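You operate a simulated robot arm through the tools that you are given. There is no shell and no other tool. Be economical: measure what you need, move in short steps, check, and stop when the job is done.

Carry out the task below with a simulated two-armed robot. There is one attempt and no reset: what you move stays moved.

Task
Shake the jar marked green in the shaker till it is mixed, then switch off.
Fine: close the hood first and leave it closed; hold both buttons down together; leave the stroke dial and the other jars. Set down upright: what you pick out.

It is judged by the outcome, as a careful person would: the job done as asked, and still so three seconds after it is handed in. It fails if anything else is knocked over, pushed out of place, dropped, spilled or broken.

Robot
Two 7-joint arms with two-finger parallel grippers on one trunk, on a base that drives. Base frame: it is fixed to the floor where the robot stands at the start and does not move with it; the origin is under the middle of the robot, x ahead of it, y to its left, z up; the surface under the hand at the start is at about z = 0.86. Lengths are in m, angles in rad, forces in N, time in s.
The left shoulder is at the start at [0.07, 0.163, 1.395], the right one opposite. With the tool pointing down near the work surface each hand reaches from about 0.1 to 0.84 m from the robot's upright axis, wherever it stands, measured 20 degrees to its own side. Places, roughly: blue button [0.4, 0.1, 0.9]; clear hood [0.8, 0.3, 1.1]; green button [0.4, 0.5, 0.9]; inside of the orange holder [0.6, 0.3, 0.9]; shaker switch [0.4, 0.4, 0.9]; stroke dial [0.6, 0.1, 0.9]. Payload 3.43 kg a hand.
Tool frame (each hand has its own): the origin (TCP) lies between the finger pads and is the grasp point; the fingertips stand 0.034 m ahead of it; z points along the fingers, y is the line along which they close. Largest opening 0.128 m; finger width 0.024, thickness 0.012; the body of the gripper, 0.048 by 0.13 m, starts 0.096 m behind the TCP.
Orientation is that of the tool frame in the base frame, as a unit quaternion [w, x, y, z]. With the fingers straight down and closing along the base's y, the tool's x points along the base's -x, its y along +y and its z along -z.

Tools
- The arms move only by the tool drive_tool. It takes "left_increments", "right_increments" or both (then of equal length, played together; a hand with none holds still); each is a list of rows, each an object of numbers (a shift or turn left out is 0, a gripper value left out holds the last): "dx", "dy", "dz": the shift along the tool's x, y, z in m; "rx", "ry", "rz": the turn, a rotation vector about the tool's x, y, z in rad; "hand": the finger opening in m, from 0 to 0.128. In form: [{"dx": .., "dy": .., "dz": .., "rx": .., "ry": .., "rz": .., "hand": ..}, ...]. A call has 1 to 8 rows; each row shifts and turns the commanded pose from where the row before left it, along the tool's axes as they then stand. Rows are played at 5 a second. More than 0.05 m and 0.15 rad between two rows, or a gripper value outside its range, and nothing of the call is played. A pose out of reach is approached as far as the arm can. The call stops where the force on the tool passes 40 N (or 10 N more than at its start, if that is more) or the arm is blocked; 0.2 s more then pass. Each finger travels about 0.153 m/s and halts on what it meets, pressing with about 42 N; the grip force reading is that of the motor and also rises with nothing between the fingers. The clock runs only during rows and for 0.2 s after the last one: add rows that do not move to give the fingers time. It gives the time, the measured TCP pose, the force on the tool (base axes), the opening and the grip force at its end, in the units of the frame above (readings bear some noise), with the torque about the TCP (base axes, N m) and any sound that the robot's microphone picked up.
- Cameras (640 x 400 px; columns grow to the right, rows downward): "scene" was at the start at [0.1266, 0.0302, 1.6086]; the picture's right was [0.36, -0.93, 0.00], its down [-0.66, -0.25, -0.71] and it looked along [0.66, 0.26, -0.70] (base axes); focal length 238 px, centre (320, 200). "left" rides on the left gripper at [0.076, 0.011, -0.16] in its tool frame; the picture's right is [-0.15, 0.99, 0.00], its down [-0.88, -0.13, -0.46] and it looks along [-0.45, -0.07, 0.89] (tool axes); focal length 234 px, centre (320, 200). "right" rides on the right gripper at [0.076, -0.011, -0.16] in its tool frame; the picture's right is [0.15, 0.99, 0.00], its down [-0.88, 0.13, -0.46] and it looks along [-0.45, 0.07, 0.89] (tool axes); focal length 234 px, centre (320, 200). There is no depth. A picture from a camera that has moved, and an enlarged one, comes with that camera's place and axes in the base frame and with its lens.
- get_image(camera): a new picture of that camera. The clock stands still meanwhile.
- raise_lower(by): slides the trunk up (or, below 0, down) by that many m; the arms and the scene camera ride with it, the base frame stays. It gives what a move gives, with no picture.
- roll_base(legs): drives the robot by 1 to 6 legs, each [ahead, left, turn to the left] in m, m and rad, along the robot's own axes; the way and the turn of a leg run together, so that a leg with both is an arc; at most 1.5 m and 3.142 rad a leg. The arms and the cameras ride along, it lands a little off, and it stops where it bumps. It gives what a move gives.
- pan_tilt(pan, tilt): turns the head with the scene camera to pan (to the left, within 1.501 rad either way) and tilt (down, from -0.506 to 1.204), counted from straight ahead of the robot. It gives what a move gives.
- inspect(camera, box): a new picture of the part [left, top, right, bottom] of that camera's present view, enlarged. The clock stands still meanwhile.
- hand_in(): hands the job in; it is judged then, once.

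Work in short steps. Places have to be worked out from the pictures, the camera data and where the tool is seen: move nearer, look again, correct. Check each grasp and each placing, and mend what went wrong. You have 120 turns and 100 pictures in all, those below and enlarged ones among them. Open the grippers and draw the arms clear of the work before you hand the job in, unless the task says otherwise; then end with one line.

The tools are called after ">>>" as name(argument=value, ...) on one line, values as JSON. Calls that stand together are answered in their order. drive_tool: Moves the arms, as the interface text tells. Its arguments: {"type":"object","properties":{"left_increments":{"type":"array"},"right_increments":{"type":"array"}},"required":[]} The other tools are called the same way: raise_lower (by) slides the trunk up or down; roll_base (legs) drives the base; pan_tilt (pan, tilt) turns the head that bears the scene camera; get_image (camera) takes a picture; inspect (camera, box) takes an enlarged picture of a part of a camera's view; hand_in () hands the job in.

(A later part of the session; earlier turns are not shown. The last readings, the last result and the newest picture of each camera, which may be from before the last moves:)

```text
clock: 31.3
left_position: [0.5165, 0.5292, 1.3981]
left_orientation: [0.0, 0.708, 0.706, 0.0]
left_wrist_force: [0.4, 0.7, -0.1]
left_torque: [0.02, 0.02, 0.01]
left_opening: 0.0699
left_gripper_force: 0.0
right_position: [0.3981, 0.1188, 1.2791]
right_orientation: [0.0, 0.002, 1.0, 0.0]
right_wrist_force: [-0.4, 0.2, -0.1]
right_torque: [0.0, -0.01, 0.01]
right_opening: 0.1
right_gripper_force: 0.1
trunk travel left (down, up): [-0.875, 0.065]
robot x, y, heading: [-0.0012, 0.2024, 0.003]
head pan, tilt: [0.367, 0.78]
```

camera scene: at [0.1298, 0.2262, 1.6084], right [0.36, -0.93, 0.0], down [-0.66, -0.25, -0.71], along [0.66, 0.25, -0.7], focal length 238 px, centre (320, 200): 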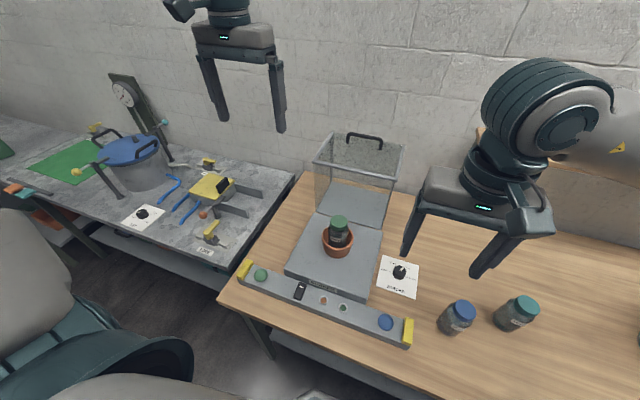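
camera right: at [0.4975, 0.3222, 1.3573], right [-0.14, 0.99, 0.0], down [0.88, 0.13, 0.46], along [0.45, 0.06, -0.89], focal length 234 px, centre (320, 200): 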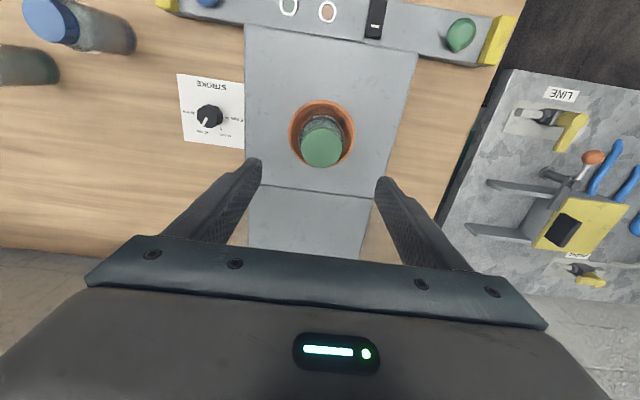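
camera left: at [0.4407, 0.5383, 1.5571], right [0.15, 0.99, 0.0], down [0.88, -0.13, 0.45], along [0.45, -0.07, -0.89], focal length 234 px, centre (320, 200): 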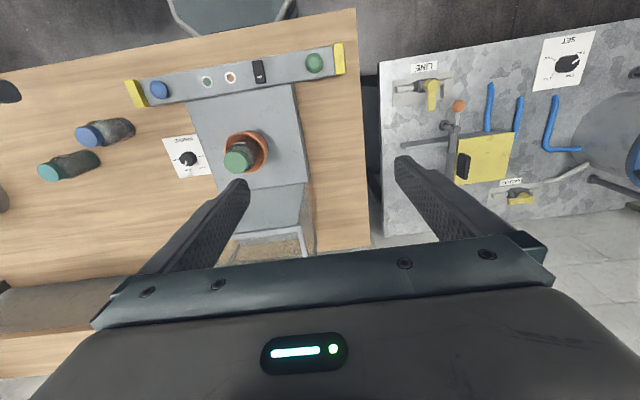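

Now x_tool=+y, y_tool=+x. I move to above and slightly in front of the handle.

>>> drive_tool(left_increments=[{"dx": -0.024, "dy": 0.036}, {"dx": -0.024, "dy": 0.036}, {"dx": -0.024, "dy": 0.036}, {"dx": -0.024, "dy": 0.036}, {"dx": -0.024, "dy": 0.036}, {"dx": -0.024, "dy": 0.036}, {"dx": -0.024, "dy": 0.036}, {"dx": -0.024, "dy": 0.036}])

>>> get_image(camera="left")

>>> get_image(camera="scene")

```text
clock: 33.1
left_position: [0.6733, 0.4354, 1.3816]
left_orientation: [0.001, 0.708, 0.706, -0.001]
left_wrist_force: [-0.4, 0.0, 0.0]
left_torque: [0.01, 0.0, 0.02]
left_opening: 0.0699
left_gripper_force: 0.2
left hand out of reach, approached as far as the arm can: row 5, 6, 7, 8
right_position: [0.3987, 0.1192, 1.2778]
right_orientation: [-0.001, 0.002, 1.0, 0.0]
right_wrist_force: [0.1, 0.2, 0.7]
right_torque: [0.05, 0.03, -0.02]
right_opening: 0.1001
right_gripper_force: 0.0
trunk travel left (down, up): [-0.875, 0.065]
robot x, y, heading: [0.0026, 0.1968, -0.001]
head pan, tilt: [0.367, 0.78]
```

```text
62 pictures are left
camera left: at [0.6828, 0.5111, 1.5409], right [0.99, -0.15, 0.0], down [-0.13, -0.88, 0.46], along [-0.07, -0.45, -0.89], focal length 234 px, centre (320, 200)
```

left: 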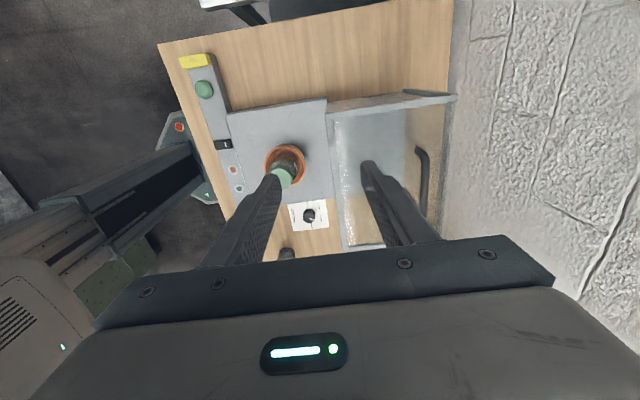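

```text
61 pictures are left
camera scene: at [0.129, 0.2294, 1.6084], right [0.36, -0.93, 0.0], down [-0.66, -0.25, -0.71], along [0.66, 0.25, -0.7], focal length 238 px, centre (320, 200)
```

scene: 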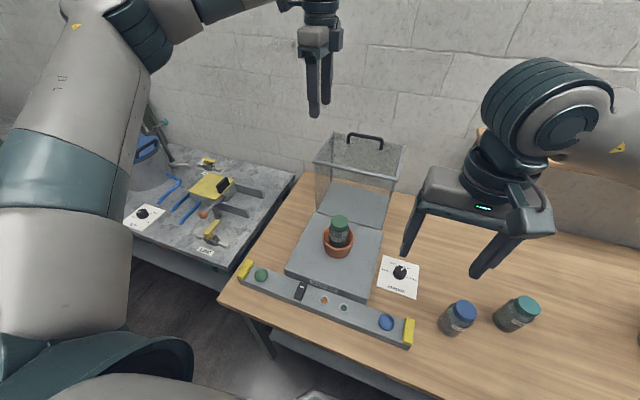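

The hand runs out of reach pointing straight down. I raise the trunk and tilt the tool ~20° forward to gain reach.

>>> raise_lower(by=0.06)

>>> drive_tool(left_increments=[{"rx": -0.12}, {"rx": -0.12}, {"rx": -0.11}, {}])

```text
clock: 34.1
left_position: [0.6719, 0.4358, 1.441]
left_orientation: [0.001, 0.708, 0.706, 0.0]
left_wrist_force: [0.6, 1.0, 0.0]
left_torque: [0.02, 0.01, 0.0]
left_opening: 0.0702
left_gripper_force: 0.1
right_position: [0.3985, 0.118, 1.3378]
right_orientation: [0.0, 0.003, 1.0, 0.0]
right_wrist_force: [1.2, 0.4, -1.1]
right_torque: [-0.02, 0.05, 0.02]
right_opening: 0.1002
right_gripper_force: 0.1
trunk travel left (down, up): [-0.935, 0.005]
robot x, y, heading: [0.0013, 0.2003, 0.004]
head pan, tilt: [0.367, 0.78]
```

```text
clock: 35.1
left_position: [0.6728, 0.434, 1.4418]
left_orientation: [0.125, 0.697, 0.695, 0.123]
left_wrist_force: [-0.1, -0.3, 0.1]
left_torque: [0.0, 0.0, 0.01]
left_opening: 0.0699
left_gripper_force: 0.1
right_position: [0.3971, 0.1175, 1.3372]
right_orientation: [-0.001, 0.003, 1.0, 0.0]
right_wrist_force: [0.5, -0.1, 1.7]
right_torque: [0.01, 0.01, 0.0]
right_opening: 0.1002
right_gripper_force: 0.0
trunk travel left (down, up): [-0.935, 0.005]
robot x, y, heading: [-0.0007, 0.2019, -0.003]
head pan, tilt: [0.367, 0.78]
```

Tilt is right (tool z = [0.345,0,-0.938]). I move to a pre-grasp point 8 cm back from the bar along the tool axis.

>>> drive_tool(left_increments=[{"dx": -0.0188, "dy": 0.0135, "dz": 0.0337}, {"dx": -0.0188, "dy": 0.0135, "dz": 0.0337}, {"dx": -0.0188, "dy": 0.0135, "dz": 0.0337}, {"dx": -0.0188, "dy": 0.0135, "dz": 0.0337}, {"dx": -0.0188, "dy": 0.0135, "dz": 0.0337}])

>>> get_image(camera="left")

>>> get_image(camera="scene")

```text
clock: 36.3
left_position: [0.7328, 0.403, 1.3189]
left_orientation: [0.125, 0.698, 0.694, 0.123]
left_wrist_force: [-0.8, -0.5, 0.0]
left_torque: [0.02, 0.0, -0.01]
left_opening: 0.0702
left_gripper_force: 0.0
left hand out of reach, approached as far as the arm can: row 3, 4, 5
right_position: [0.3995, 0.1175, 1.3377]
right_orientation: [-0.001, 0.002, 1.0, 0.0]
right_wrist_force: [0.1, -0.5, 0.0]
right_torque: [0.01, 0.01, 0.0]
right_opening: 0.1
right_gripper_force: 0.0
trunk travel left (down, up): [-0.935, 0.005]
robot x, y, heading: [-0.0004, 0.2018, -0.005]
head pan, tilt: [0.367, 0.78]
```

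```text
60 pictures are left
camera left: at [0.6869, 0.4797, 1.4714], right [0.93, -0.15, 0.34], down [-0.28, -0.88, 0.38], along [0.24, -0.45, -0.86], focal length 234 px, centre (320, 200)
```

left: 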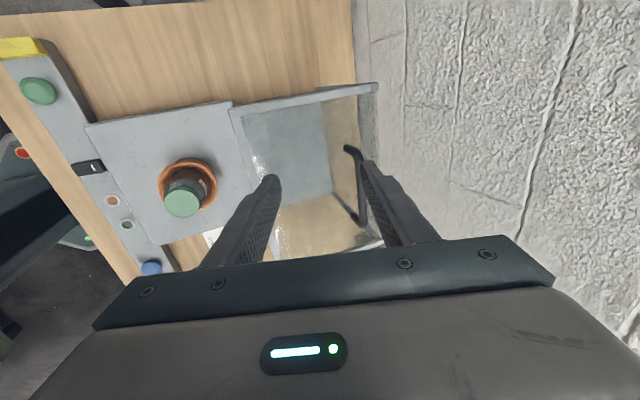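

```text
59 pictures are left
camera scene: at [0.1287, 0.2282, 1.6685], right [0.36, -0.93, 0.0], down [-0.66, -0.25, -0.71], along [0.66, 0.25, -0.7], focal length 238 px, centre (320, 200)
```

scene: 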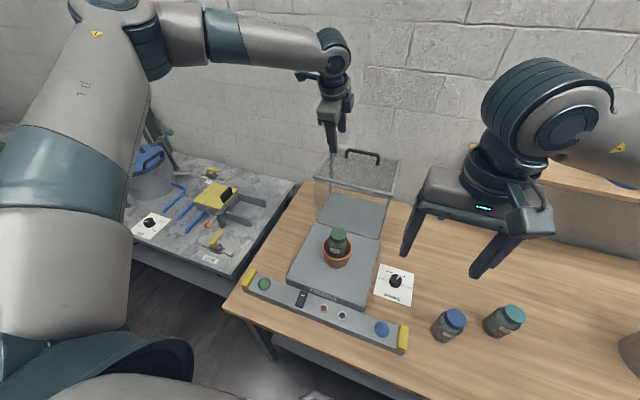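

Still short by ~0.09 m. I check whether the base can move forward by looking down at the table's front edge.

>>> pan_tilt(pan=0.0, tilt=1.2)

>>> get_image(camera="scene")

```text
clock: 37.2
left_position: [0.7331, 0.4053, 1.3189]
left_orientation: [0.126, 0.696, 0.696, 0.123]
left_wrist_force: [0.5, -0.1, 0.8]
left_torque: [0.01, -0.01, -0.01]
left_opening: 0.07
left_gripper_force: 0.0
right_position: [0.3977, 0.1184, 1.3388]
right_orientation: [0.0, 0.002, 1.0, 0.001]
right_wrist_force: [0.2, -0.2, 0.0]
right_torque: [-0.01, 0.0, -0.04]
right_opening: 0.1001
right_gripper_force: 0.2
trunk travel left (down, up): [-0.935, 0.005]
robot x, y, heading: [-0.0001, 0.199, -0.005]
head pan, tilt: [0.0, 1.201]
```

```text
58 pictures are left
camera scene: at [0.1076, 0.2005, 1.6392], right [0.0, -1.0, 0.0], down [-0.93, 0.0, -0.36], along [0.36, 0.0, -0.93], focal length 238 px, centre (320, 200)
```

scene: 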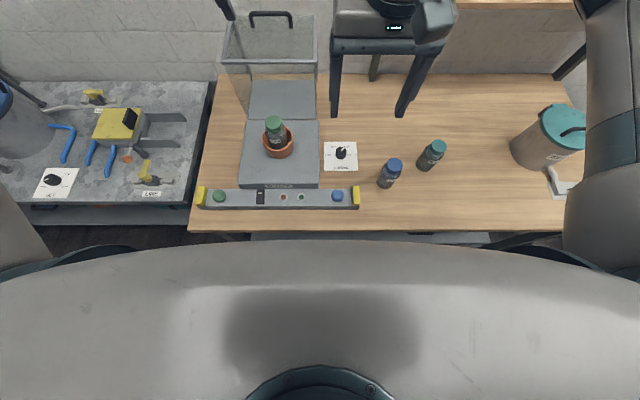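

Table edge is at x≈0.295, leaving no room forward. Instead I'll turn the robot right so the left shoulder comes forward ~0.1 m. First I retract the left hand, then turn.

>>> drive_tool(left_increments=[{"dy": -0.04, "dz": -0.02}, {"dy": -0.04, "dz": -0.02}, {"dy": -0.04, "dz": -0.02}, {"dy": -0.04, "dz": -0.02}, {"dy": -0.03, "dz": -0.02}], right_increments=[{"dx": 0.02}, {"dx": 0.02}, {"dx": 0.02}, {"dx": 0.02}, {"dx": 0.02}])

>>> roll_base(legs=[[0, 0, -0.4], [0, 0, -0.35]])

>>> get_image(camera="scene")

```text
clock: 38.4
left_position: [0.5158, 0.4048, 1.3476]
left_orientation: [0.125, 0.697, 0.695, 0.125]
left_wrist_force: [-0.4, 0.1, 0.0]
left_torque: [0.02, -0.01, -0.02]
left_opening: 0.0702
left_gripper_force: 0.1
right_position: [0.3009, 0.1238, 1.3434]
right_orientation: [-0.001, 0.002, 1.0, -0.001]
right_wrist_force: [-0.5, 1.3, -0.8]
right_torque: [0.01, -0.04, -0.01]
right_opening: 0.0998
right_gripper_force: 0.0
right hand out of reach, approached as far as the arm can: row 5
trunk travel left (down, up): [-0.935, 0.005]
robot x, y, heading: [-0.0, 0.1981, -0.005]
head pan, tilt: [0.0, 1.201]
```

```text
clock: 41.1
left_position: [0.5217, -0.0044, 1.3469]
left_orientation: [0.161, 0.904, 0.391, 0.069]
left_wrist_force: [-0.1, 0.3, -0.4]
left_torque: [-0.03, 0.02, 0.0]
left_opening: 0.0702
left_gripper_force: 0.1
right_position: [0.173, -0.0623, 1.3433]
right_orientation: [-0.001, 0.369, 0.93, 0.0]
right_wrist_force: [-0.4, 0.4, 0.6]
right_torque: [-0.02, -0.03, -0.01]
right_opening: 0.1
right_gripper_force: 0.0
trunk travel left (down, up): [-0.935, 0.005]
robot x, y, heading: [0.0042, 0.1967, -0.751]
head pan, tilt: [0.0, 1.201]
```

```text
57 pictures are left
camera scene: at [0.0794, 0.1287, 1.6392], right [-0.68, -0.73, 0.0], down [-0.68, 0.64, -0.36], along [0.26, -0.25, -0.93], focal length 238 px, centre (320, 200)
```

scene: 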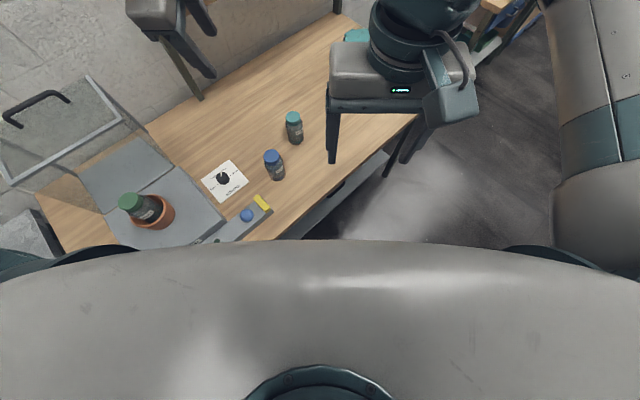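

The turn worked. I rotate the left tool back (+0.75 about vertical) so it closes along x again.

>>> drive_tool(left_increments=[{"ry": 0.0515, "rz": -0.1407}, {"ry": 0.0515, "rz": -0.1407}, {"ry": 0.0515, "rz": -0.1407}, {"ry": 0.0515, "rz": -0.1407}, {"ry": 0.0515, "rz": -0.1407}, {}])

```text
clock: 42.5
left_position: [0.5197, -0.0048, 1.3457]
left_orientation: [0.123, 0.696, 0.697, 0.124]
left_wrist_force: [0.1, -0.1, 1.2]
left_torque: [-0.02, -0.01, -0.01]
left_opening: 0.07
left_gripper_force: 0.1
right_position: [0.1708, -0.0624, 1.3428]
right_orientation: [-0.001, 0.369, 0.93, 0.0]
right_wrist_force: [0.2, -0.1, 0.2]
right_torque: [0.01, 0.02, -0.03]
right_opening: 0.0999
right_gripper_force: 0.0
trunk travel left (down, up): [-0.935, 0.005]
robot x, y, heading: [0.0008, 0.1991, -0.756]
head pan, tilt: [0.0, 1.201]
```

>>> drive_tool(left_increments=[{"dx": 0.043, "dy": 0.015}, {"dx": 0.043, "dy": 0.015}, {"dx": 0.043, "dy": 0.015}, {"dx": 0.043, "dy": 0.015}, {"dx": 0.043, "dy": 0.015}, {"dx": 0.043, "dy": 0.015}, {"dx": 0.043, "dy": 0.015}, {"dx": 0.043, "dy": 0.015}])

>>> drive_tool(left_increments=[{"dy": 0.024, "dz": 0.025}, {"dy": 0.024, "dz": 0.025}, {"dy": 0.024, "dz": 0.025}, {"dy": 0.024, "dz": 0.025}, {"dy": 0.024, "dz": 0.02}])

>>> get_image(camera="left")

```text
clock: 44.3
left_position: [0.6316, 0.3455, 1.3865]
left_orientation: [0.125, 0.698, 0.695, 0.122]
left_wrist_force: [-0.4, -0.6, 0.1]
left_torque: [-0.01, 0.0, -0.05]
left_opening: 0.0698
left_gripper_force: 0.1
right_position: [0.1698, -0.0601, 1.3437]
right_orientation: [-0.001, 0.368, 0.93, 0.0]
right_wrist_force: [-0.1, 0.5, -0.2]
right_torque: [-0.05, 0.01, 0.0]
right_opening: 0.1
right_gripper_force: 0.0
trunk travel left (down, up): [-0.935, 0.005]
robot x, y, heading: [0.0042, 0.1981, -0.754]
head pan, tilt: [0.0, 1.201]
```

```text
clock: 45.5
left_position: [0.7902, 0.3393, 1.3152]
left_orientation: [0.125, 0.697, 0.696, 0.123]
left_wrist_force: [0.2, -0.1, -0.3]
left_torque: [-0.03, 0.02, 0.02]
left_opening: 0.07
left_gripper_force: 0.0
right_position: [0.1756, -0.0619, 1.3419]
right_orientation: [-0.003, 0.368, 0.93, -0.001]
right_wrist_force: [0.4, 0.3, -0.3]
right_torque: [0.01, 0.05, 0.03]
right_opening: 0.1002
right_gripper_force: 0.1
trunk travel left (down, up): [-0.935, 0.005]
robot x, y, heading: [-0.0014, 0.2028, -0.748]
head pan, tilt: [0.0, 1.201]
```

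```text
56 pictures are left
camera left: at [0.745, 0.4158, 1.4675], right [0.93, -0.15, 0.34], down [-0.28, -0.88, 0.39], along [0.24, -0.45, -0.86], focal length 234 px, centre (320, 200)
```

left: 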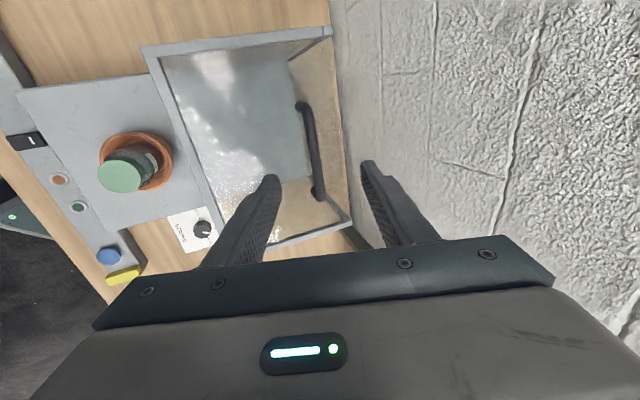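

The bar lies between the fingers at ≈[0.817,0.34,1.217]. I narrow the opening, correct, and advance along the tool axis in small steps.

>>> drive_tool(left_increments=[{"dy": -0.008, "hand": 0.045}, {"dz": 0.03}, {"dz": 0.03}, {}])

>>> get_image(camera="left")

```text
clock: 46.5
left_position: [0.7994, 0.3385, 1.2581]
left_orientation: [0.126, 0.697, 0.695, 0.123]
left_wrist_force: [0.1, -0.7, -0.2]
left_torque: [0.0, 0.02, -0.03]
left_opening: 0.0453
left_gripper_force: 0.0
right_position: [0.1713, -0.0612, 1.3421]
right_orientation: [0.0, 0.369, 0.93, 0.001]
right_wrist_force: [-0.4, -0.4, -1.3]
right_torque: [0.03, -0.04, 0.03]
right_opening: 0.1
right_gripper_force: 0.1
trunk travel left (down, up): [-0.935, 0.005]
robot x, y, heading: [0.0001, 0.2005, -0.756]
head pan, tilt: [0.0, 1.201]
```

```text
55 pictures are left
camera left: at [0.7534, 0.415, 1.4105], right [0.93, -0.15, 0.34], down [-0.28, -0.88, 0.38], along [0.24, -0.45, -0.86], focal length 234 px, centre (320, 200)
```

left: 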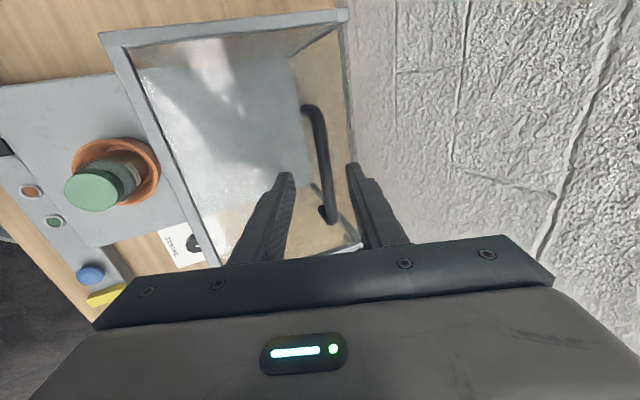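

The bar is centred; about 4.4 cm ahead of TCP. I advance 2.8 cm and close on it.

>>> drive_tool(left_increments=[{"dy": 0.002, "dz": 0.014}, {"dz": 0.014}, {}, {"hand": 0.0}, {"hand": 0.0}, {"hand": 0.0}])

>>> get_image(camera="left")

```text
clock: 47.9
left_position: [0.8131, 0.3384, 1.2316]
left_orientation: [0.126, 0.696, 0.695, 0.124]
left_wrist_force: [9.4, 2.1, 17.1]
left_torque: [0.21, -0.24, 0.21]
left_opening: 0.0114
left_gripper_force: 45.4
right_position: [0.1723, -0.0616, 1.3428]
right_orientation: [-0.001, 0.367, 0.93, -0.001]
right_wrist_force: [0.6, -0.2, 0.2]
right_torque: [0.0, 0.02, 0.03]
right_opening: 0.1001
right_gripper_force: 0.0
trunk travel left (down, up): [-0.935, 0.005]
robot x, y, heading: [0.0006, 0.2003, -0.75]
head pan, tilt: [0.0, 1.201]
```

```text
54 pictures are left
camera left: at [0.7657, 0.4148, 1.3857], right [0.93, -0.15, 0.35], down [-0.28, -0.88, 0.38], along [0.25, -0.45, -0.86], focal length 234 px, centre (320, 200)
```

left: 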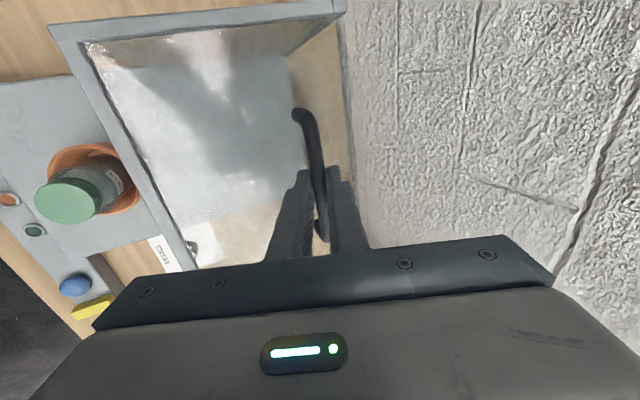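

Gripped (0.011). I start swinging the hood about its hinge, hand turning with it, in small steps while watching force.

>>> drive_tool(left_increments=[{"dy": -0.01875, "dz": -0.01648, "rx": -0.08}, {"dy": -0.01875, "dz": -0.01648, "rx": -0.08}, {}])

```text
clock: 48.7
left_position: [0.7636, 0.3386, 1.2492]
left_orientation: [0.179, 0.685, 0.684, 0.176]
left_wrist_force: [0.1, -1.0, 6.0]
left_torque: [0.41, 0.09, 0.31]
left_opening: 0.0114
left_gripper_force: 44.7
right_position: [0.1709, -0.0626, 1.3438]
right_orientation: [-0.001, 0.368, 0.93, 0.0]
right_wrist_force: [-0.5, 0.2, -0.5]
right_torque: [0.0, 0.03, 0.01]
right_opening: 0.1003
right_gripper_force: 0.1
trunk travel left (down, up): [-0.935, 0.005]
robot x, y, heading: [0.002, 0.1986, -0.754]
head pan, tilt: [0.0, 1.201]
```

>>> get_image(camera="left")

>>> drive_tool(left_increments=[{"dy": -0.01875, "dz": -0.01648, "rx": -0.08}, {"dy": -0.01875, "dz": -0.01648, "rx": -0.08}, {"dy": -0.01875, "dz": -0.01648, "rx": -0.08}, {}])

```text
53 pictures are left
camera left: at [0.6937, 0.415, 1.3924], right [0.86, -0.15, 0.48], down [-0.34, -0.88, 0.34], along [0.37, -0.45, -0.81], focal length 234 px, centre (320, 200)
```

left: 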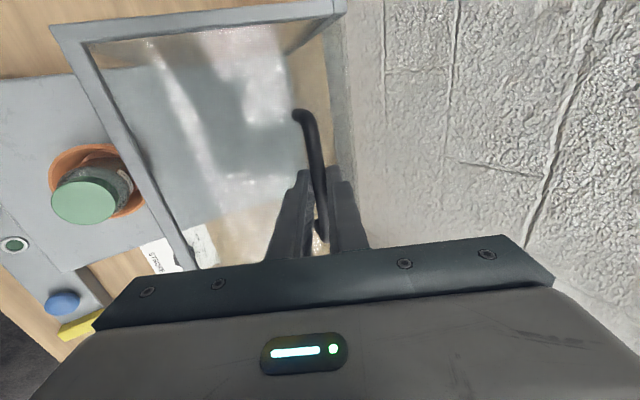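

```text
clock: 49.7
left_position: [0.6914, 0.3402, 1.2553]
left_orientation: [0.258, 0.66, 0.657, 0.257]
left_wrist_force: [-0.9, -9.2, -11.3]
left_torque: [-0.53, 0.11, -0.35]
left_opening: 0.0116
left_gripper_force: 44.8
right_position: [0.1728, -0.0628, 1.3422]
right_orientation: [-0.002, 0.368, 0.93, 0.0]
right_wrist_force: [-0.6, 0.0, 0.3]
right_torque: [-0.03, -0.02, 0.0]
right_opening: 0.1001
right_gripper_force: 0.0
trunk travel left (down, up): [-0.935, 0.005]
robot x, y, heading: [0.0031, 0.1991, -0.754]
head pan, tilt: [0.0, 1.201]
```

The hood moves rigidly with the hand. Slight radial tension, so I bias a little inward and continue.

>>> drive_tool(left_increments=[{"dy": -0.0195, "dz": -0.0158, "rx": -0.08}, {"dy": -0.0195, "dz": -0.0158, "rx": -0.08}, {"dy": -0.019, "dz": -0.0163, "rx": -0.08}, {}])

```text
clock: 50.3
left_position: [0.7108, 0.3395, 1.2516]
left_orientation: [0.323, 0.632, 0.628, 0.318]
left_wrist_force: [0.8, -6.0, 14.8]
left_torque: [0.48, -0.03, 0.53]
left_opening: 0.0115
left_gripper_force: 44.9
left hand out of reach, approached as far as the arm can: row 1, 2, 3
right_position: [0.1712, -0.063, 1.3432]
right_orientation: [-0.001, 0.367, 0.93, 0.001]
right_wrist_force: [0.3, 1.0, 0.4]
right_torque: [-0.04, 0.01, 0.0]
right_opening: 0.1001
right_gripper_force: 0.0
trunk travel left (down, up): [-0.935, 0.005]
robot x, y, heading: [0.0007, 0.1991, -0.756]
head pan, tilt: [0.0, 1.201]
stopped in row 3 (left hand): the force on the tool passed its limit at 48 N (the readings are from after the stop); the commanded pose is now the measured one
```

The arm hit a joint limit when turning further. I hold the hand's orientation and translate along the arc, letting the bar turn in the grip.

>>> drive_tool(left_increments=[{"dy": -0.0127, "dz": -0.0205}, {"dy": -0.0141, "dz": -0.0194}, {}])

>>> get_image(camera="left")

```text
clock: 50.9
left_position: [0.7125, 0.3388, 1.2515]
left_orientation: [0.33, 0.63, 0.625, 0.322]
left_wrist_force: [0.1, -9.9, 15.8]
left_torque: [0.5, -0.1, 0.74]
left_opening: 0.0117
left_gripper_force: 44.9
left hand out of reach, approached as far as the arm can: row 1, 2
right_position: [0.1708, -0.0655, 1.3426]
right_orientation: [-0.001, 0.369, 0.93, 0.001]
right_wrist_force: [0.2, 0.0, 0.8]
right_torque: [-0.04, 0.0, 0.01]
right_opening: 0.1001
right_gripper_force: 0.1
trunk travel left (down, up): [-0.935, 0.005]
robot x, y, heading: [0.0049, 0.1989, -0.755]
head pan, tilt: [0.0, 1.201]
stopped in row 2 (left hand): the force on the tool passed its limit at 47 N (the readings are from after the stop); the commanded pose is now the measured one
```

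```text
52 pictures are left
camera left: at [0.5874, 0.4169, 1.3519], right [0.57, -0.15, 0.81], down [-0.46, -0.87, 0.16], along [0.68, -0.46, -0.56], focal length 234 px, centre (320, 200)
```

left: 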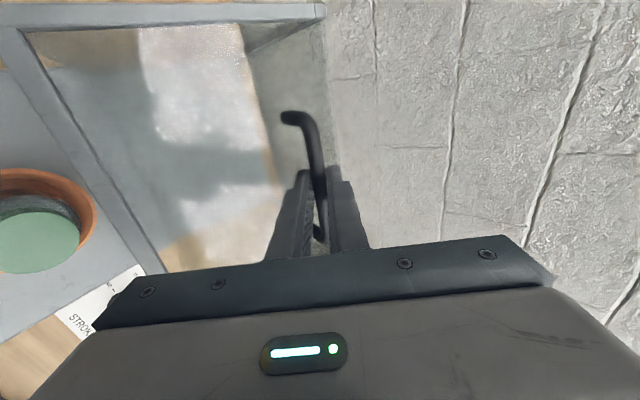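

The arm can't draw the hand any nearer, so I pull by driving the base back along −x 5 cm, holding the grip.

>>> roll_base(legs=[[-0.0364, -0.0343, 0]])

```text
clock: 51.7
left_position: [0.7052, 0.3375, 1.2522]
left_orientation: [0.332, 0.629, 0.625, 0.322]
left_wrist_force: [2.2, -4.3, -13.6]
left_torque: [0.18, 0.03, 0.37]
left_opening: 0.012
left_gripper_force: 45.5
right_position: [0.1612, -0.0629, 1.3425]
right_orientation: [-0.002, 0.368, 0.93, 0.0]
right_wrist_force: [0.3, -0.2, -0.2]
right_torque: [-0.02, 0.02, 0.02]
right_opening: 0.1
right_gripper_force: 0.0
trunk travel left (down, up): [-0.935, 0.005]
robot x, y, heading: [-0.0148, 0.2035, -0.753]
head pan, tilt: [0.0, 1.201]
stopped in leg 1: the force on the tool passed its limit at 45 N (the readings are from after the stop); the commanded pose is now the measured one
```

Something resists. I turn the head to look at the hood and the hand.

>>> pan_tilt(pan=0.95, tilt=0.65)

>>> get_image(camera="scene")

```text
clock: 52.9
left_position: [0.7044, 0.3393, 1.253]
left_orientation: [0.332, 0.629, 0.624, 0.324]
left_wrist_force: [-3.0, -5.8, -32.8]
left_torque: [0.02, 0.49, -0.06]
left_opening: 0.0116
left_gripper_force: 44.8
right_position: [0.161, -0.0633, 1.3423]
right_orientation: [-0.002, 0.37, 0.929, -0.001]
right_wrist_force: [0.3, 0.4, -0.2]
right_torque: [-0.01, -0.01, 0.03]
right_opening: 0.0999
right_gripper_force: 0.0
trunk travel left (down, up): [-0.935, 0.005]
robot x, y, heading: [-0.0137, 0.1986, -0.756]
head pan, tilt: [0.949, 0.649]
```

```text
51 pictures are left
camera scene: at [0.1132, 0.1817, 1.679], right [0.19, -0.98, 0.0], down [-0.6, -0.12, -0.79], along [0.78, 0.15, -0.61], focal length 238 px, centre (320, 200)
```

scene: 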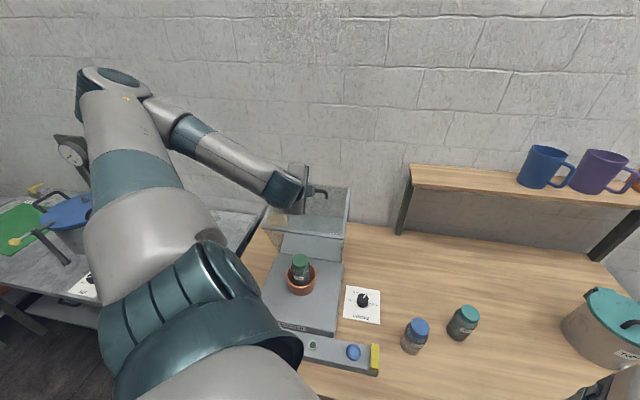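

The hood pulls the hand down with 33 N: the hand is too high for the arc. I lower it a few mm.

>>> drive_tool(left_increments=[{"dy": -0.0032, "dz": 0.0024}, {"dy": -0.0032, "dz": 0.0024}, {}])

```text
clock: 53.7
left_position: [0.7041, 0.3386, 1.2523]
left_orientation: [0.338, 0.626, 0.621, 0.329]
left_wrist_force: [4.8, -0.5, 17.2]
left_torque: [-0.39, -0.42, -0.72]
left_opening: 0.0117
left_gripper_force: 44.7
right_position: [0.157, -0.0629, 1.3443]
right_orientation: [-0.001, 0.368, 0.93, 0.0]
right_wrist_force: [-0.6, -0.5, 0.3]
right_torque: [-0.02, -0.03, 0.05]
right_opening: 0.1
right_gripper_force: 0.0
trunk travel left (down, up): [-0.935, 0.005]
robot x, y, heading: [-0.0149, 0.2006, -0.746]
head pan, tilt: [0.949, 0.649]
```

The hand/hood link is very stiff radially. I loosen the fingers to cage the bar rather than clamp it, then continue pulling with the base.

>>> drive_tool(left_increments=[{"hand": 0.022}, {"hand": 0.022}])

>>> roll_base(legs=[[-0.0255, -0.024, 0]])

>>> get_image(camera="left")

```text
clock: 54.3
left_position: [0.702, 0.34, 1.2458]
left_orientation: [0.334, 0.627, 0.624, 0.325]
left_wrist_force: [1.8, 1.3, 2.2]
left_torque: [0.01, -0.03, 0.03]
left_opening: 0.0233
left_gripper_force: 0.8
right_position: [0.1581, -0.061, 1.3425]
right_orientation: [-0.002, 0.368, 0.93, 0.0]
right_wrist_force: [-0.3, 0.4, -0.1]
right_torque: [-0.02, -0.01, 0.03]
right_opening: 0.1
right_gripper_force: 0.0
trunk travel left (down, up): [-0.935, 0.005]
robot x, y, heading: [-0.0136, 0.1988, -0.753]
head pan, tilt: [0.949, 0.649]
```

```text
clock: 55.2
left_position: [0.6762, 0.3383, 1.2454]
left_orientation: [0.336, 0.628, 0.623, 0.324]
left_wrist_force: [3.2, -3.8, 7.7]
left_torque: [0.03, -0.1, -0.08]
left_opening: 0.0209
left_gripper_force: 0.0
right_position: [0.1309, -0.0625, 1.3424]
right_orientation: [-0.004, 0.369, 0.929, -0.001]
right_wrist_force: [1.1, -0.6, -0.6]
right_torque: [0.0, 0.12, 0.0]
right_opening: 0.1002
right_gripper_force: 0.2
trunk travel left (down, up): [-0.935, 0.005]
robot x, y, heading: [-0.0489, 0.1999, -0.756]
head pan, tilt: [0.949, 0.649]
```

```text
50 pictures are left
camera left: at [0.5512, 0.4165, 1.3433], right [0.56, -0.15, 0.82], down [-0.46, -0.87, 0.16], along [0.69, -0.47, -0.55], focal length 234 px, centre (320, 200)
```

left: 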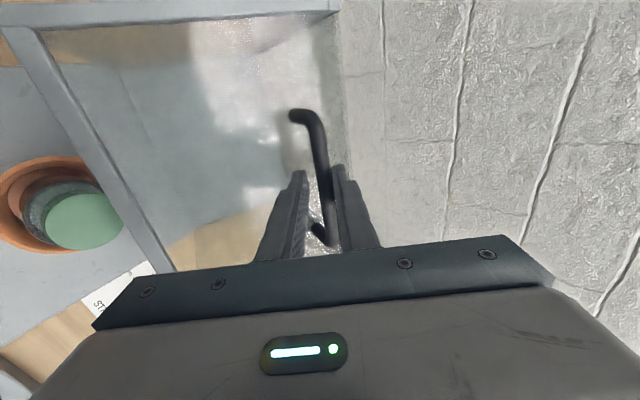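

Works well with light forces. The bar is at the top of its arc; I continue with base pulls and small trunk lowerings.

>>> roll_base(legs=[[-0.0328, -0.0308, 0]])

>>> raise_lower(by=-0.005)

>>> get_image(camera="left")

```text
clock: 56.1
left_position: [0.6327, 0.3376, 1.2437]
left_orientation: [0.335, 0.628, 0.624, 0.323]
left_wrist_force: [0.2, 0.7, -0.4]
left_torque: [0.03, 0.06, -0.04]
left_opening: 0.022
left_gripper_force: 0.2
right_position: [0.0878, -0.0617, 1.3415]
right_orientation: [-0.004, 0.368, 0.93, -0.001]
right_wrist_force: [0.8, 1.2, -0.3]
right_torque: [0.01, 0.1, -0.02]
right_opening: 0.0997
right_gripper_force: 0.1
trunk travel left (down, up): [-0.935, 0.005]
robot x, y, heading: [-0.0901, 0.2025, -0.754]
head pan, tilt: [0.949, 0.649]
```

```text
clock: 56.6
left_position: [0.6272, 0.339, 1.2428]
left_orientation: [0.337, 0.627, 0.622, 0.326]
left_wrist_force: [0.2, 0.3, 4.6]
left_torque: [0.02, -0.03, 0.02]
left_opening: 0.0239
left_gripper_force: 1.8
right_position: [0.0809, -0.0629, 1.3369]
right_orientation: [-0.002, 0.369, 0.929, 0.0]
right_wrist_force: [0.9, 0.4, -0.5]
right_torque: [0.02, 0.03, 0.04]
right_opening: 0.1001
right_gripper_force: 0.1
trunk travel left (down, up): [-0.93, 0.01]
robot x, y, heading: [-0.0917, 0.1978, -0.756]
head pan, tilt: [0.949, 0.649]
```

```text
49 pictures are left
camera left: at [0.5012, 0.4175, 1.341], right [0.55, -0.14, 0.82], down [-0.46, -0.87, 0.16], along [0.69, -0.46, -0.55], focal length 234 px, centre (320, 200)
```

left: 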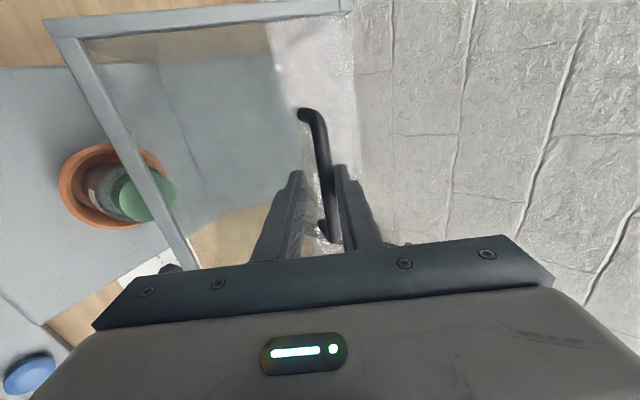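

Hood ~33° rotated, still caged. Next increment.

>>> roll_base(legs=[[-0.0306, -0.0288, 0]])

>>> raise_lower(by=-0.009)

>>> get_image(camera="left")

```text
clock: 57.5
left_position: [0.5936, 0.3405, 1.2389]
left_orientation: [0.334, 0.628, 0.624, 0.323]
left_wrist_force: [0.5, -0.7, 0.4]
left_torque: [0.03, -0.02, 0.02]
left_opening: 0.0218
left_gripper_force: 0.1
right_position: [0.0472, -0.0615, 1.3364]
right_orientation: [-0.005, 0.368, 0.93, -0.001]
right_wrist_force: [1.3, -0.3, 0.0]
right_torque: [-0.03, 0.13, 0.0]
right_opening: 0.1001
right_gripper_force: 0.0
trunk travel left (down, up): [-0.93, 0.01]
robot x, y, heading: [-0.1381, 0.2005, -0.75]
head pan, tilt: [0.949, 0.649]
```

```text
clock: 58.1
left_position: [0.587, 0.3394, 1.2322]
left_orientation: [0.335, 0.626, 0.624, 0.325]
left_wrist_force: [1.3, -0.9, 0.5]
left_torque: [0.03, 0.03, 0.03]
left_opening: 0.0227
left_gripper_force: 0.9
right_position: [0.0417, -0.0622, 1.3281]
right_orientation: [-0.002, 0.369, 0.93, -0.001]
right_wrist_force: [1.0, 0.5, 0.5]
right_torque: [0.01, 0.05, -0.02]
right_opening: 0.0999
right_gripper_force: 0.0
trunk travel left (down, up): [-0.921, 0.019]
robot x, y, heading: [-0.1322, 0.1971, -0.756]
head pan, tilt: [0.949, 0.649]
```

```text
48 pictures are left
camera left: at [0.4607, 0.4184, 1.3307], right [0.56, -0.14, 0.82], down [-0.46, -0.87, 0.16], along [0.69, -0.46, -0.55], focal length 234 px, centre (320, 200)
```

left: 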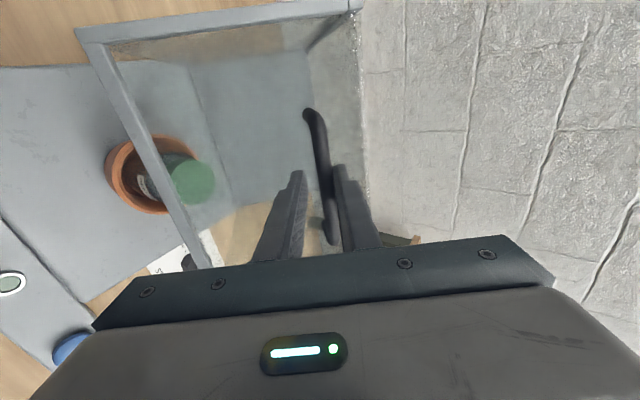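

Next increment (hood at ~41°, near its balance point).

>>> roll_base(legs=[[-0.0291, -0.0274, 0]])

>>> raise_lower(by=-0.015)

>>> get_image(camera="left")

```text
clock: 59.0
left_position: [0.5528, 0.3395, 1.2292]
left_orientation: [0.334, 0.628, 0.624, 0.324]
left_wrist_force: [3.0, -0.8, -0.3]
left_torque: [-0.03, -0.04, -0.07]
left_opening: 0.0227
left_gripper_force: 0.2
right_position: [0.0079, -0.0616, 1.3275]
right_orientation: [-0.004, 0.368, 0.93, 0.0]
right_wrist_force: [0.8, 0.1, -0.9]
right_torque: [-0.02, 0.1, 0.0]
right_opening: 0.1001
right_gripper_force: 0.0
trunk travel left (down, up): [-0.921, 0.019]
robot x, y, heading: [-0.1741, 0.1953, -0.75]
head pan, tilt: [0.949, 0.649]
```

```text
clock: 59.6
left_position: [0.5482, 0.3387, 1.2171]
left_orientation: [0.335, 0.626, 0.625, 0.325]
left_wrist_force: [0.7, -0.3, 0.3]
left_torque: [0.04, 0.04, 0.03]
left_opening: 0.022
left_gripper_force: 0.2
right_position: [0.0019, -0.0619, 1.3127]
right_orientation: [-0.002, 0.368, 0.93, 0.001]
right_wrist_force: [0.5, 0.3, -0.6]
right_torque: [0.01, 0.02, 0.03]
right_opening: 0.1
right_gripper_force: 0.1
trunk travel left (down, up): [-0.906, 0.034]
robot x, y, heading: [-0.1723, 0.2006, -0.757]
head pan, tilt: [0.949, 0.649]
```

```text
47 pictures are left
camera left: at [0.422, 0.4174, 1.3153], right [0.56, -0.14, 0.82], down [-0.46, -0.87, 0.16], along [0.69, -0.46, -0.55], focal length 234 px, centre (320, 200)
```

left: 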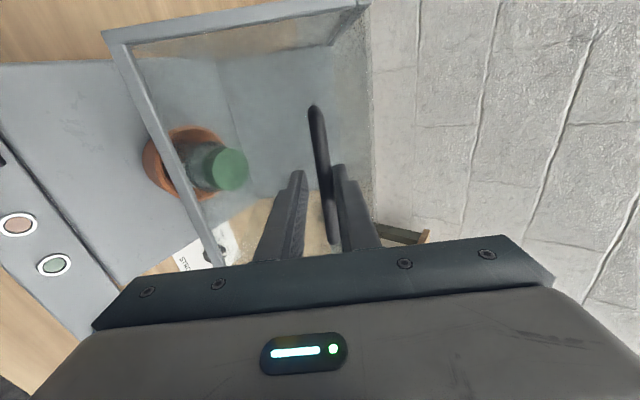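

Half closed. I now interleave: lower half, pull, lower half, so the bar stays caged.

>>> raise_lower(by=-0.01)

>>> roll_base(legs=[[-0.0277, -0.026, 0]])

>>> raise_lower(by=-0.01)

>>> get_image(camera="left")

```text
clock: 60.2
left_position: [0.5468, 0.3385, 1.207]
left_orientation: [0.336, 0.627, 0.623, 0.326]
left_wrist_force: [-0.4, 0.0, 0.3]
left_torque: [-0.01, 0.06, 0.0]
left_opening: 0.0224
left_gripper_force: 0.5
right_position: [-0.0004, -0.0632, 1.3037]
right_orientation: [-0.001, 0.368, 0.93, 0.0]
right_wrist_force: [0.5, -0.3, 0.0]
right_torque: [0.02, 0.04, 0.02]
right_opening: 0.1
right_gripper_force: 0.2
trunk travel left (down, up): [-0.896, 0.044]
robot x, y, heading: [-0.1722, 0.2015, -0.756]
head pan, tilt: [0.949, 0.649]
```

```text
clock: 61.1
left_position: [0.5162, 0.339, 1.2039]
left_orientation: [0.333, 0.628, 0.625, 0.323]
left_wrist_force: [0.6, 1.3, -1.0]
left_torque: [0.01, 0.03, -0.01]
left_opening: 0.022
left_gripper_force: 0.0
right_position: [-0.0281, -0.0615, 1.302]
right_orientation: [-0.005, 0.368, 0.93, -0.001]
right_wrist_force: [1.1, -0.2, -0.1]
right_torque: [-0.04, 0.1, 0.01]
right_opening: 0.1
right_gripper_force: 0.0
trunk travel left (down, up): [-0.896, 0.044]
robot x, y, heading: [-0.2083, 0.1978, -0.75]
head pan, tilt: [0.949, 0.649]
```

```text
clock: 61.6
left_position: [0.5131, 0.3392, 1.1959]
left_orientation: [0.335, 0.627, 0.624, 0.324]
left_wrist_force: [0.4, 0.2, -0.3]
left_torque: [0.0, -0.02, 0.0]
left_opening: 0.0224
left_gripper_force: 0.0
right_position: [-0.0329, -0.0613, 1.2942]
right_orientation: [-0.003, 0.367, 0.93, 0.0]
right_wrist_force: [0.4, -0.5, -0.2]
right_torque: [-0.02, 0.06, 0.02]
right_opening: 0.0999
right_gripper_force: 0.0
trunk travel left (down, up): [-0.886, 0.054]
robot x, y, heading: [-0.2072, 0.2, -0.751]
head pan, tilt: [0.949, 0.649]
```

```text
46 pictures are left
camera left: at [0.386, 0.4179, 1.2949], right [0.56, -0.14, 0.82], down [-0.46, -0.87, 0.16], along [0.69, -0.46, -0.55], focal length 234 px, centre (320, 200)
```

left: 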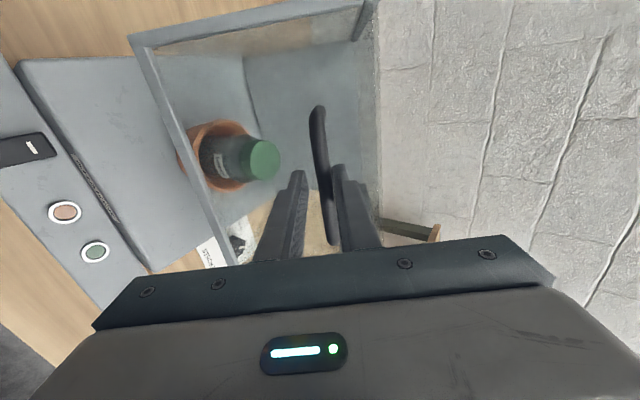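

Going well. Next: lower, pull 3.5 cm, lower.

>>> raise_lower(by=-0.013)

>>> roll_base(legs=[[-0.0255, -0.024, 0]])

>>> raise_lower(by=-0.013)

>>> get_image(camera="left")

```text
clock: 62.2
left_position: [0.5105, 0.3403, 1.186]
left_orientation: [0.335, 0.627, 0.624, 0.325]
left_wrist_force: [-0.2, -0.5, -0.6]
left_torque: [0.04, -0.02, -0.03]
left_opening: 0.0221
left_gripper_force: 0.0
right_position: [-0.0352, -0.0617, 1.2803]
right_orientation: [-0.003, 0.369, 0.93, -0.001]
right_wrist_force: [-0.1, 0.2, -0.1]
right_torque: [-0.03, 0.02, 0.0]
right_opening: 0.1003
right_gripper_force: 0.1
trunk travel left (down, up): [-0.873, 0.067]
robot x, y, heading: [-0.2085, 0.1981, -0.756]
head pan, tilt: [0.949, 0.649]
```

```text
clock: 63.1
left_position: [0.4818, 0.3391, 1.1809]
left_orientation: [0.334, 0.628, 0.624, 0.324]
left_wrist_force: [1.0, 0.7, -0.3]
left_torque: [0.02, 0.01, -0.02]
left_opening: 0.022
left_gripper_force: 0.1
right_position: [-0.0635, -0.0609, 1.2802]
right_orientation: [-0.004, 0.368, 0.93, -0.001]
right_wrist_force: [0.9, 0.1, -0.6]
right_torque: [-0.01, 0.12, 0.04]
right_opening: 0.1
right_gripper_force: 0.1
trunk travel left (down, up): [-0.873, 0.067]
robot x, y, heading: [-0.2427, 0.1991, -0.759]
head pan, tilt: [0.949, 0.649]
```

```text
clock: 63.7
left_position: [0.478, 0.3399, 1.1706]
left_orientation: [0.335, 0.626, 0.624, 0.325]
left_wrist_force: [-0.1, 0.7, 0.9]
left_torque: [-0.01, 0.0, 0.01]
left_opening: 0.0223
left_gripper_force: 0.0
right_position: [-0.0671, -0.0609, 1.2677]
right_orientation: [-0.003, 0.367, 0.93, 0.0]
right_wrist_force: [0.2, -0.3, 0.1]
right_torque: [0.03, 0.05, 0.02]
right_opening: 0.1
right_gripper_force: 0.1
trunk travel left (down, up): [-0.86, 0.08]
robot x, y, heading: [-0.2469, 0.199, -0.751]
head pan, tilt: [0.949, 0.649]
```

```text
45 pictures are left
camera left: at [0.3517, 0.4181, 1.2689], right [0.56, -0.14, 0.82], down [-0.46, -0.87, 0.16], along [0.69, -0.46, -0.55], focal length 234 px, centre (320, 200)
```

left: 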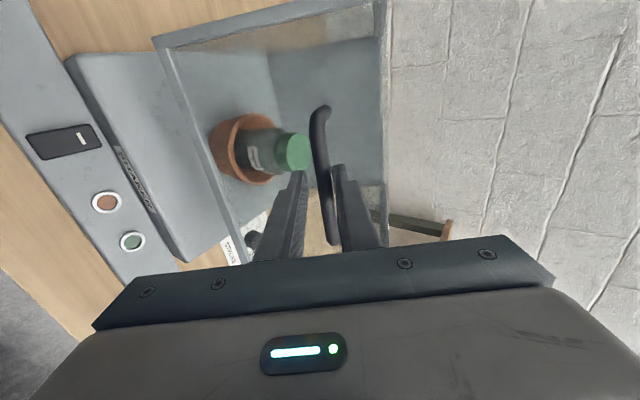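

~65° rotated. Next step.

>>> raise_lower(by=-0.015)

>>> roll_base(legs=[[-0.0226, -0.0212, 0]])

>>> raise_lower(by=-0.015)

>>> get_image(camera="left")

>>> get_image(camera="scene")

```text
clock: 64.3
left_position: [0.4765, 0.3404, 1.1564]
left_orientation: [0.336, 0.626, 0.624, 0.326]
left_wrist_force: [0.1, -0.8, 0.4]
left_torque: [-0.01, 0.01, -0.01]
left_opening: 0.0223
left_gripper_force: 0.0
right_position: [-0.0712, -0.0617, 1.2522]
right_orientation: [-0.002, 0.368, 0.93, 0.0]
right_wrist_force: [0.3, 0.4, 1.3]
right_torque: [0.02, 0.02, -0.02]
right_opening: 0.0999
right_gripper_force: 0.1
trunk travel left (down, up): [-0.845, 0.095]
robot x, y, heading: [-0.2441, 0.1966, -0.758]
head pan, tilt: [0.949, 0.649]
```

```text
clock: 65.2
left_position: [0.4507, 0.3405, 1.1528]
left_orientation: [0.333, 0.627, 0.625, 0.324]
left_wrist_force: [1.0, -0.2, -0.4]
left_torque: [-0.01, -0.03, -0.01]
left_opening: 0.0222
left_gripper_force: 0.0
right_position: [-0.0953, -0.0598, 1.2512]
right_orientation: [-0.004, 0.367, 0.93, -0.002]
right_wrist_force: [0.8, -0.4, -0.3]
right_torque: [0.01, 0.11, -0.01]
right_opening: 0.1001
right_gripper_force: 0.1
trunk travel left (down, up): [-0.845, 0.095]
robot x, y, heading: [-0.2706, 0.198, -0.751]
head pan, tilt: [0.949, 0.649]
```

```text
clock: 65.8
left_position: [0.4462, 0.3416, 1.1403]
left_orientation: [0.335, 0.626, 0.625, 0.325]
left_wrist_force: [0.5, -0.7, -0.5]
left_torque: [0.01, 0.02, 0.03]
left_opening: 0.0219
left_gripper_force: 0.0
right_position: [-0.0997, -0.0608, 1.2376]
right_orientation: [-0.002, 0.367, 0.93, 0.0]
right_wrist_force: [0.3, -0.3, 0.1]
right_torque: [-0.02, 0.04, 0.0]
right_opening: 0.0999
right_gripper_force: 0.0
trunk travel left (down, up): [-0.83, 0.11]
robot x, y, heading: [-0.2729, 0.1944, -0.756]
head pan, tilt: [0.949, 0.649]
```

```text
44 pictures are left
camera left: at [0.3194, 0.4193, 1.2392], right [0.56, -0.14, 0.82], down [-0.46, -0.87, 0.16], along [0.69, -0.46, -0.55], focal length 234 px, centre (320, 200)
```

left: 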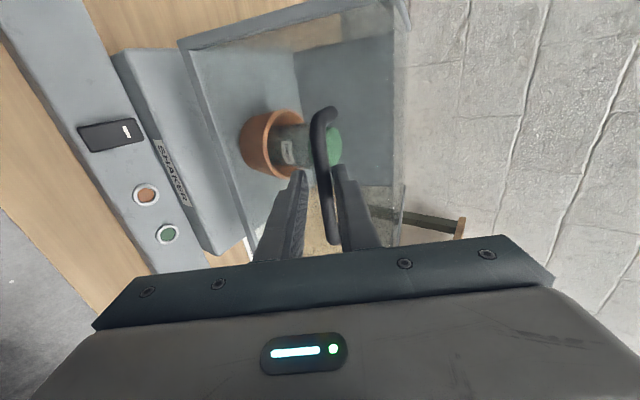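

```text
43 pictures are left
camera scene: at [-0.1489, 0.1833, 1.5742], right [0.2, -0.98, 0.0], down [-0.59, -0.12, -0.8], along [0.78, 0.16, -0.61], focal length 238 px, centre (320, 200)
```

scene: 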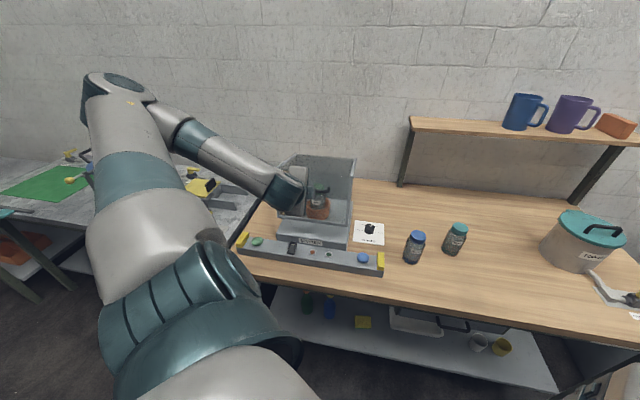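

Nearly closed. Next step, finer.

>>> raise_lower(by=-0.017)

>>> roll_base(legs=[[-0.0189, -0.0178, 0]])

>>> raise_lower(by=-0.017)

>>> get_image(camera="left")

>>> inspect(camera="scene", box=[230, 130, 400, 290])

```text
clock: 66.5
left_position: [0.4442, 0.342, 1.1231]
left_orientation: [0.335, 0.626, 0.625, 0.326]
left_wrist_force: [0.0, 0.2, 0.8]
left_torque: [0.0, -0.05, 0.0]
left_opening: 0.0222
left_gripper_force: 0.0
right_position: [-0.1002, -0.0592, 1.2209]
right_orientation: [-0.002, 0.367, 0.93, 0.0]
right_wrist_force: [0.1, 0.2, 0.4]
right_torque: [-0.03, 0.03, 0.0]
right_opening: 0.0999
right_gripper_force: 0.1
trunk travel left (down, up): [-0.813, 0.127]
robot x, y, heading: [-0.2718, 0.2004, -0.758]
head pan, tilt: [0.949, 0.649]
```

```text
clock: 67.3
left_position: [0.4242, 0.3411, 1.1217]
left_orientation: [0.334, 0.627, 0.625, 0.324]
left_wrist_force: [0.1, -0.1, -0.5]
left_torque: [0.01, 0.04, 0.02]
left_opening: 0.0222
left_gripper_force: 0.1
right_position: [-0.1213, -0.0605, 1.219]
right_orientation: [-0.003, 0.367, 0.93, 0.0]
right_wrist_force: [0.2, -0.5, 0.8]
right_torque: [0.0, 0.09, 0.0]
right_opening: 0.1001
right_gripper_force: 0.0
trunk travel left (down, up): [-0.813, 0.127]
robot x, y, heading: [-0.2964, 0.1928, -0.753]
head pan, tilt: [0.949, 0.649]
```

```text
clock: 67.9
left_position: [0.4211, 0.342, 1.1076]
left_orientation: [0.335, 0.626, 0.625, 0.325]
left_wrist_force: [-0.5, -0.7, 1.1]
left_torque: [0.02, -0.01, -0.05]
left_opening: 0.022
left_gripper_force: 0.0
right_position: [-0.1251, -0.0607, 1.2039]
right_orientation: [-0.002, 0.367, 0.93, -0.001]
right_wrist_force: [-0.5, 0.5, 0.1]
right_torque: [-0.02, 0.05, -0.02]
right_opening: 0.1
right_gripper_force: 0.2
trunk travel left (down, up): [-0.796, 0.144]
robot x, y, heading: [-0.2988, 0.2005, -0.751]
head pan, tilt: [0.949, 0.649]
```

```text
42 pictures are left
camera left: at [0.2937, 0.4193, 1.2055], right [0.56, -0.14, 0.82], down [-0.46, -0.87, 0.16], along [0.69, -0.46, -0.55], focal length 234 px, centre (320, 200)
```

left: 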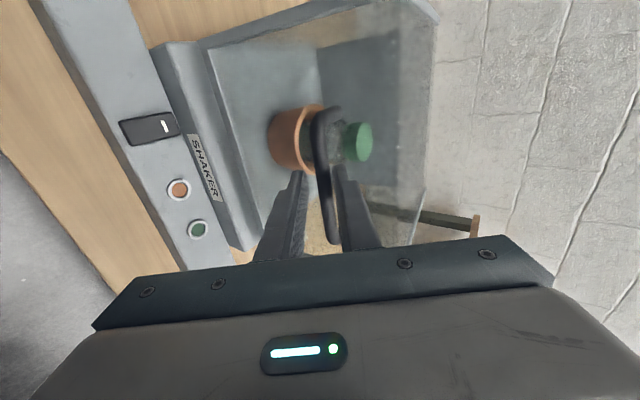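

```text
2.50 times, centred on (315, 210) of scene
camera zoom: at [-0.175, 0.1835, 1.5403], right [0.2, -0.98, 0.0], down [-0.59, -0.12, -0.8], along [0.78, 0.16, -0.61], focal length 595 px, centre (332, 175)
```

zoom: 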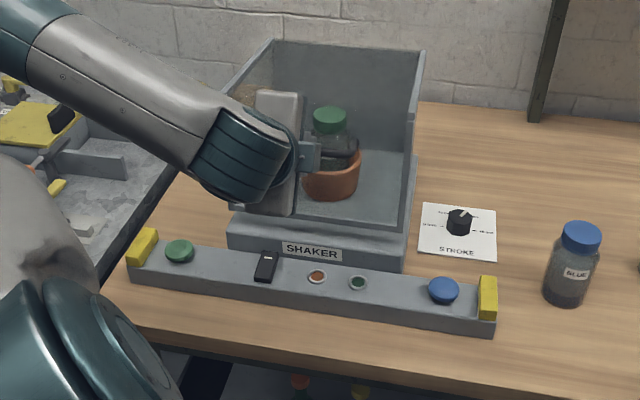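

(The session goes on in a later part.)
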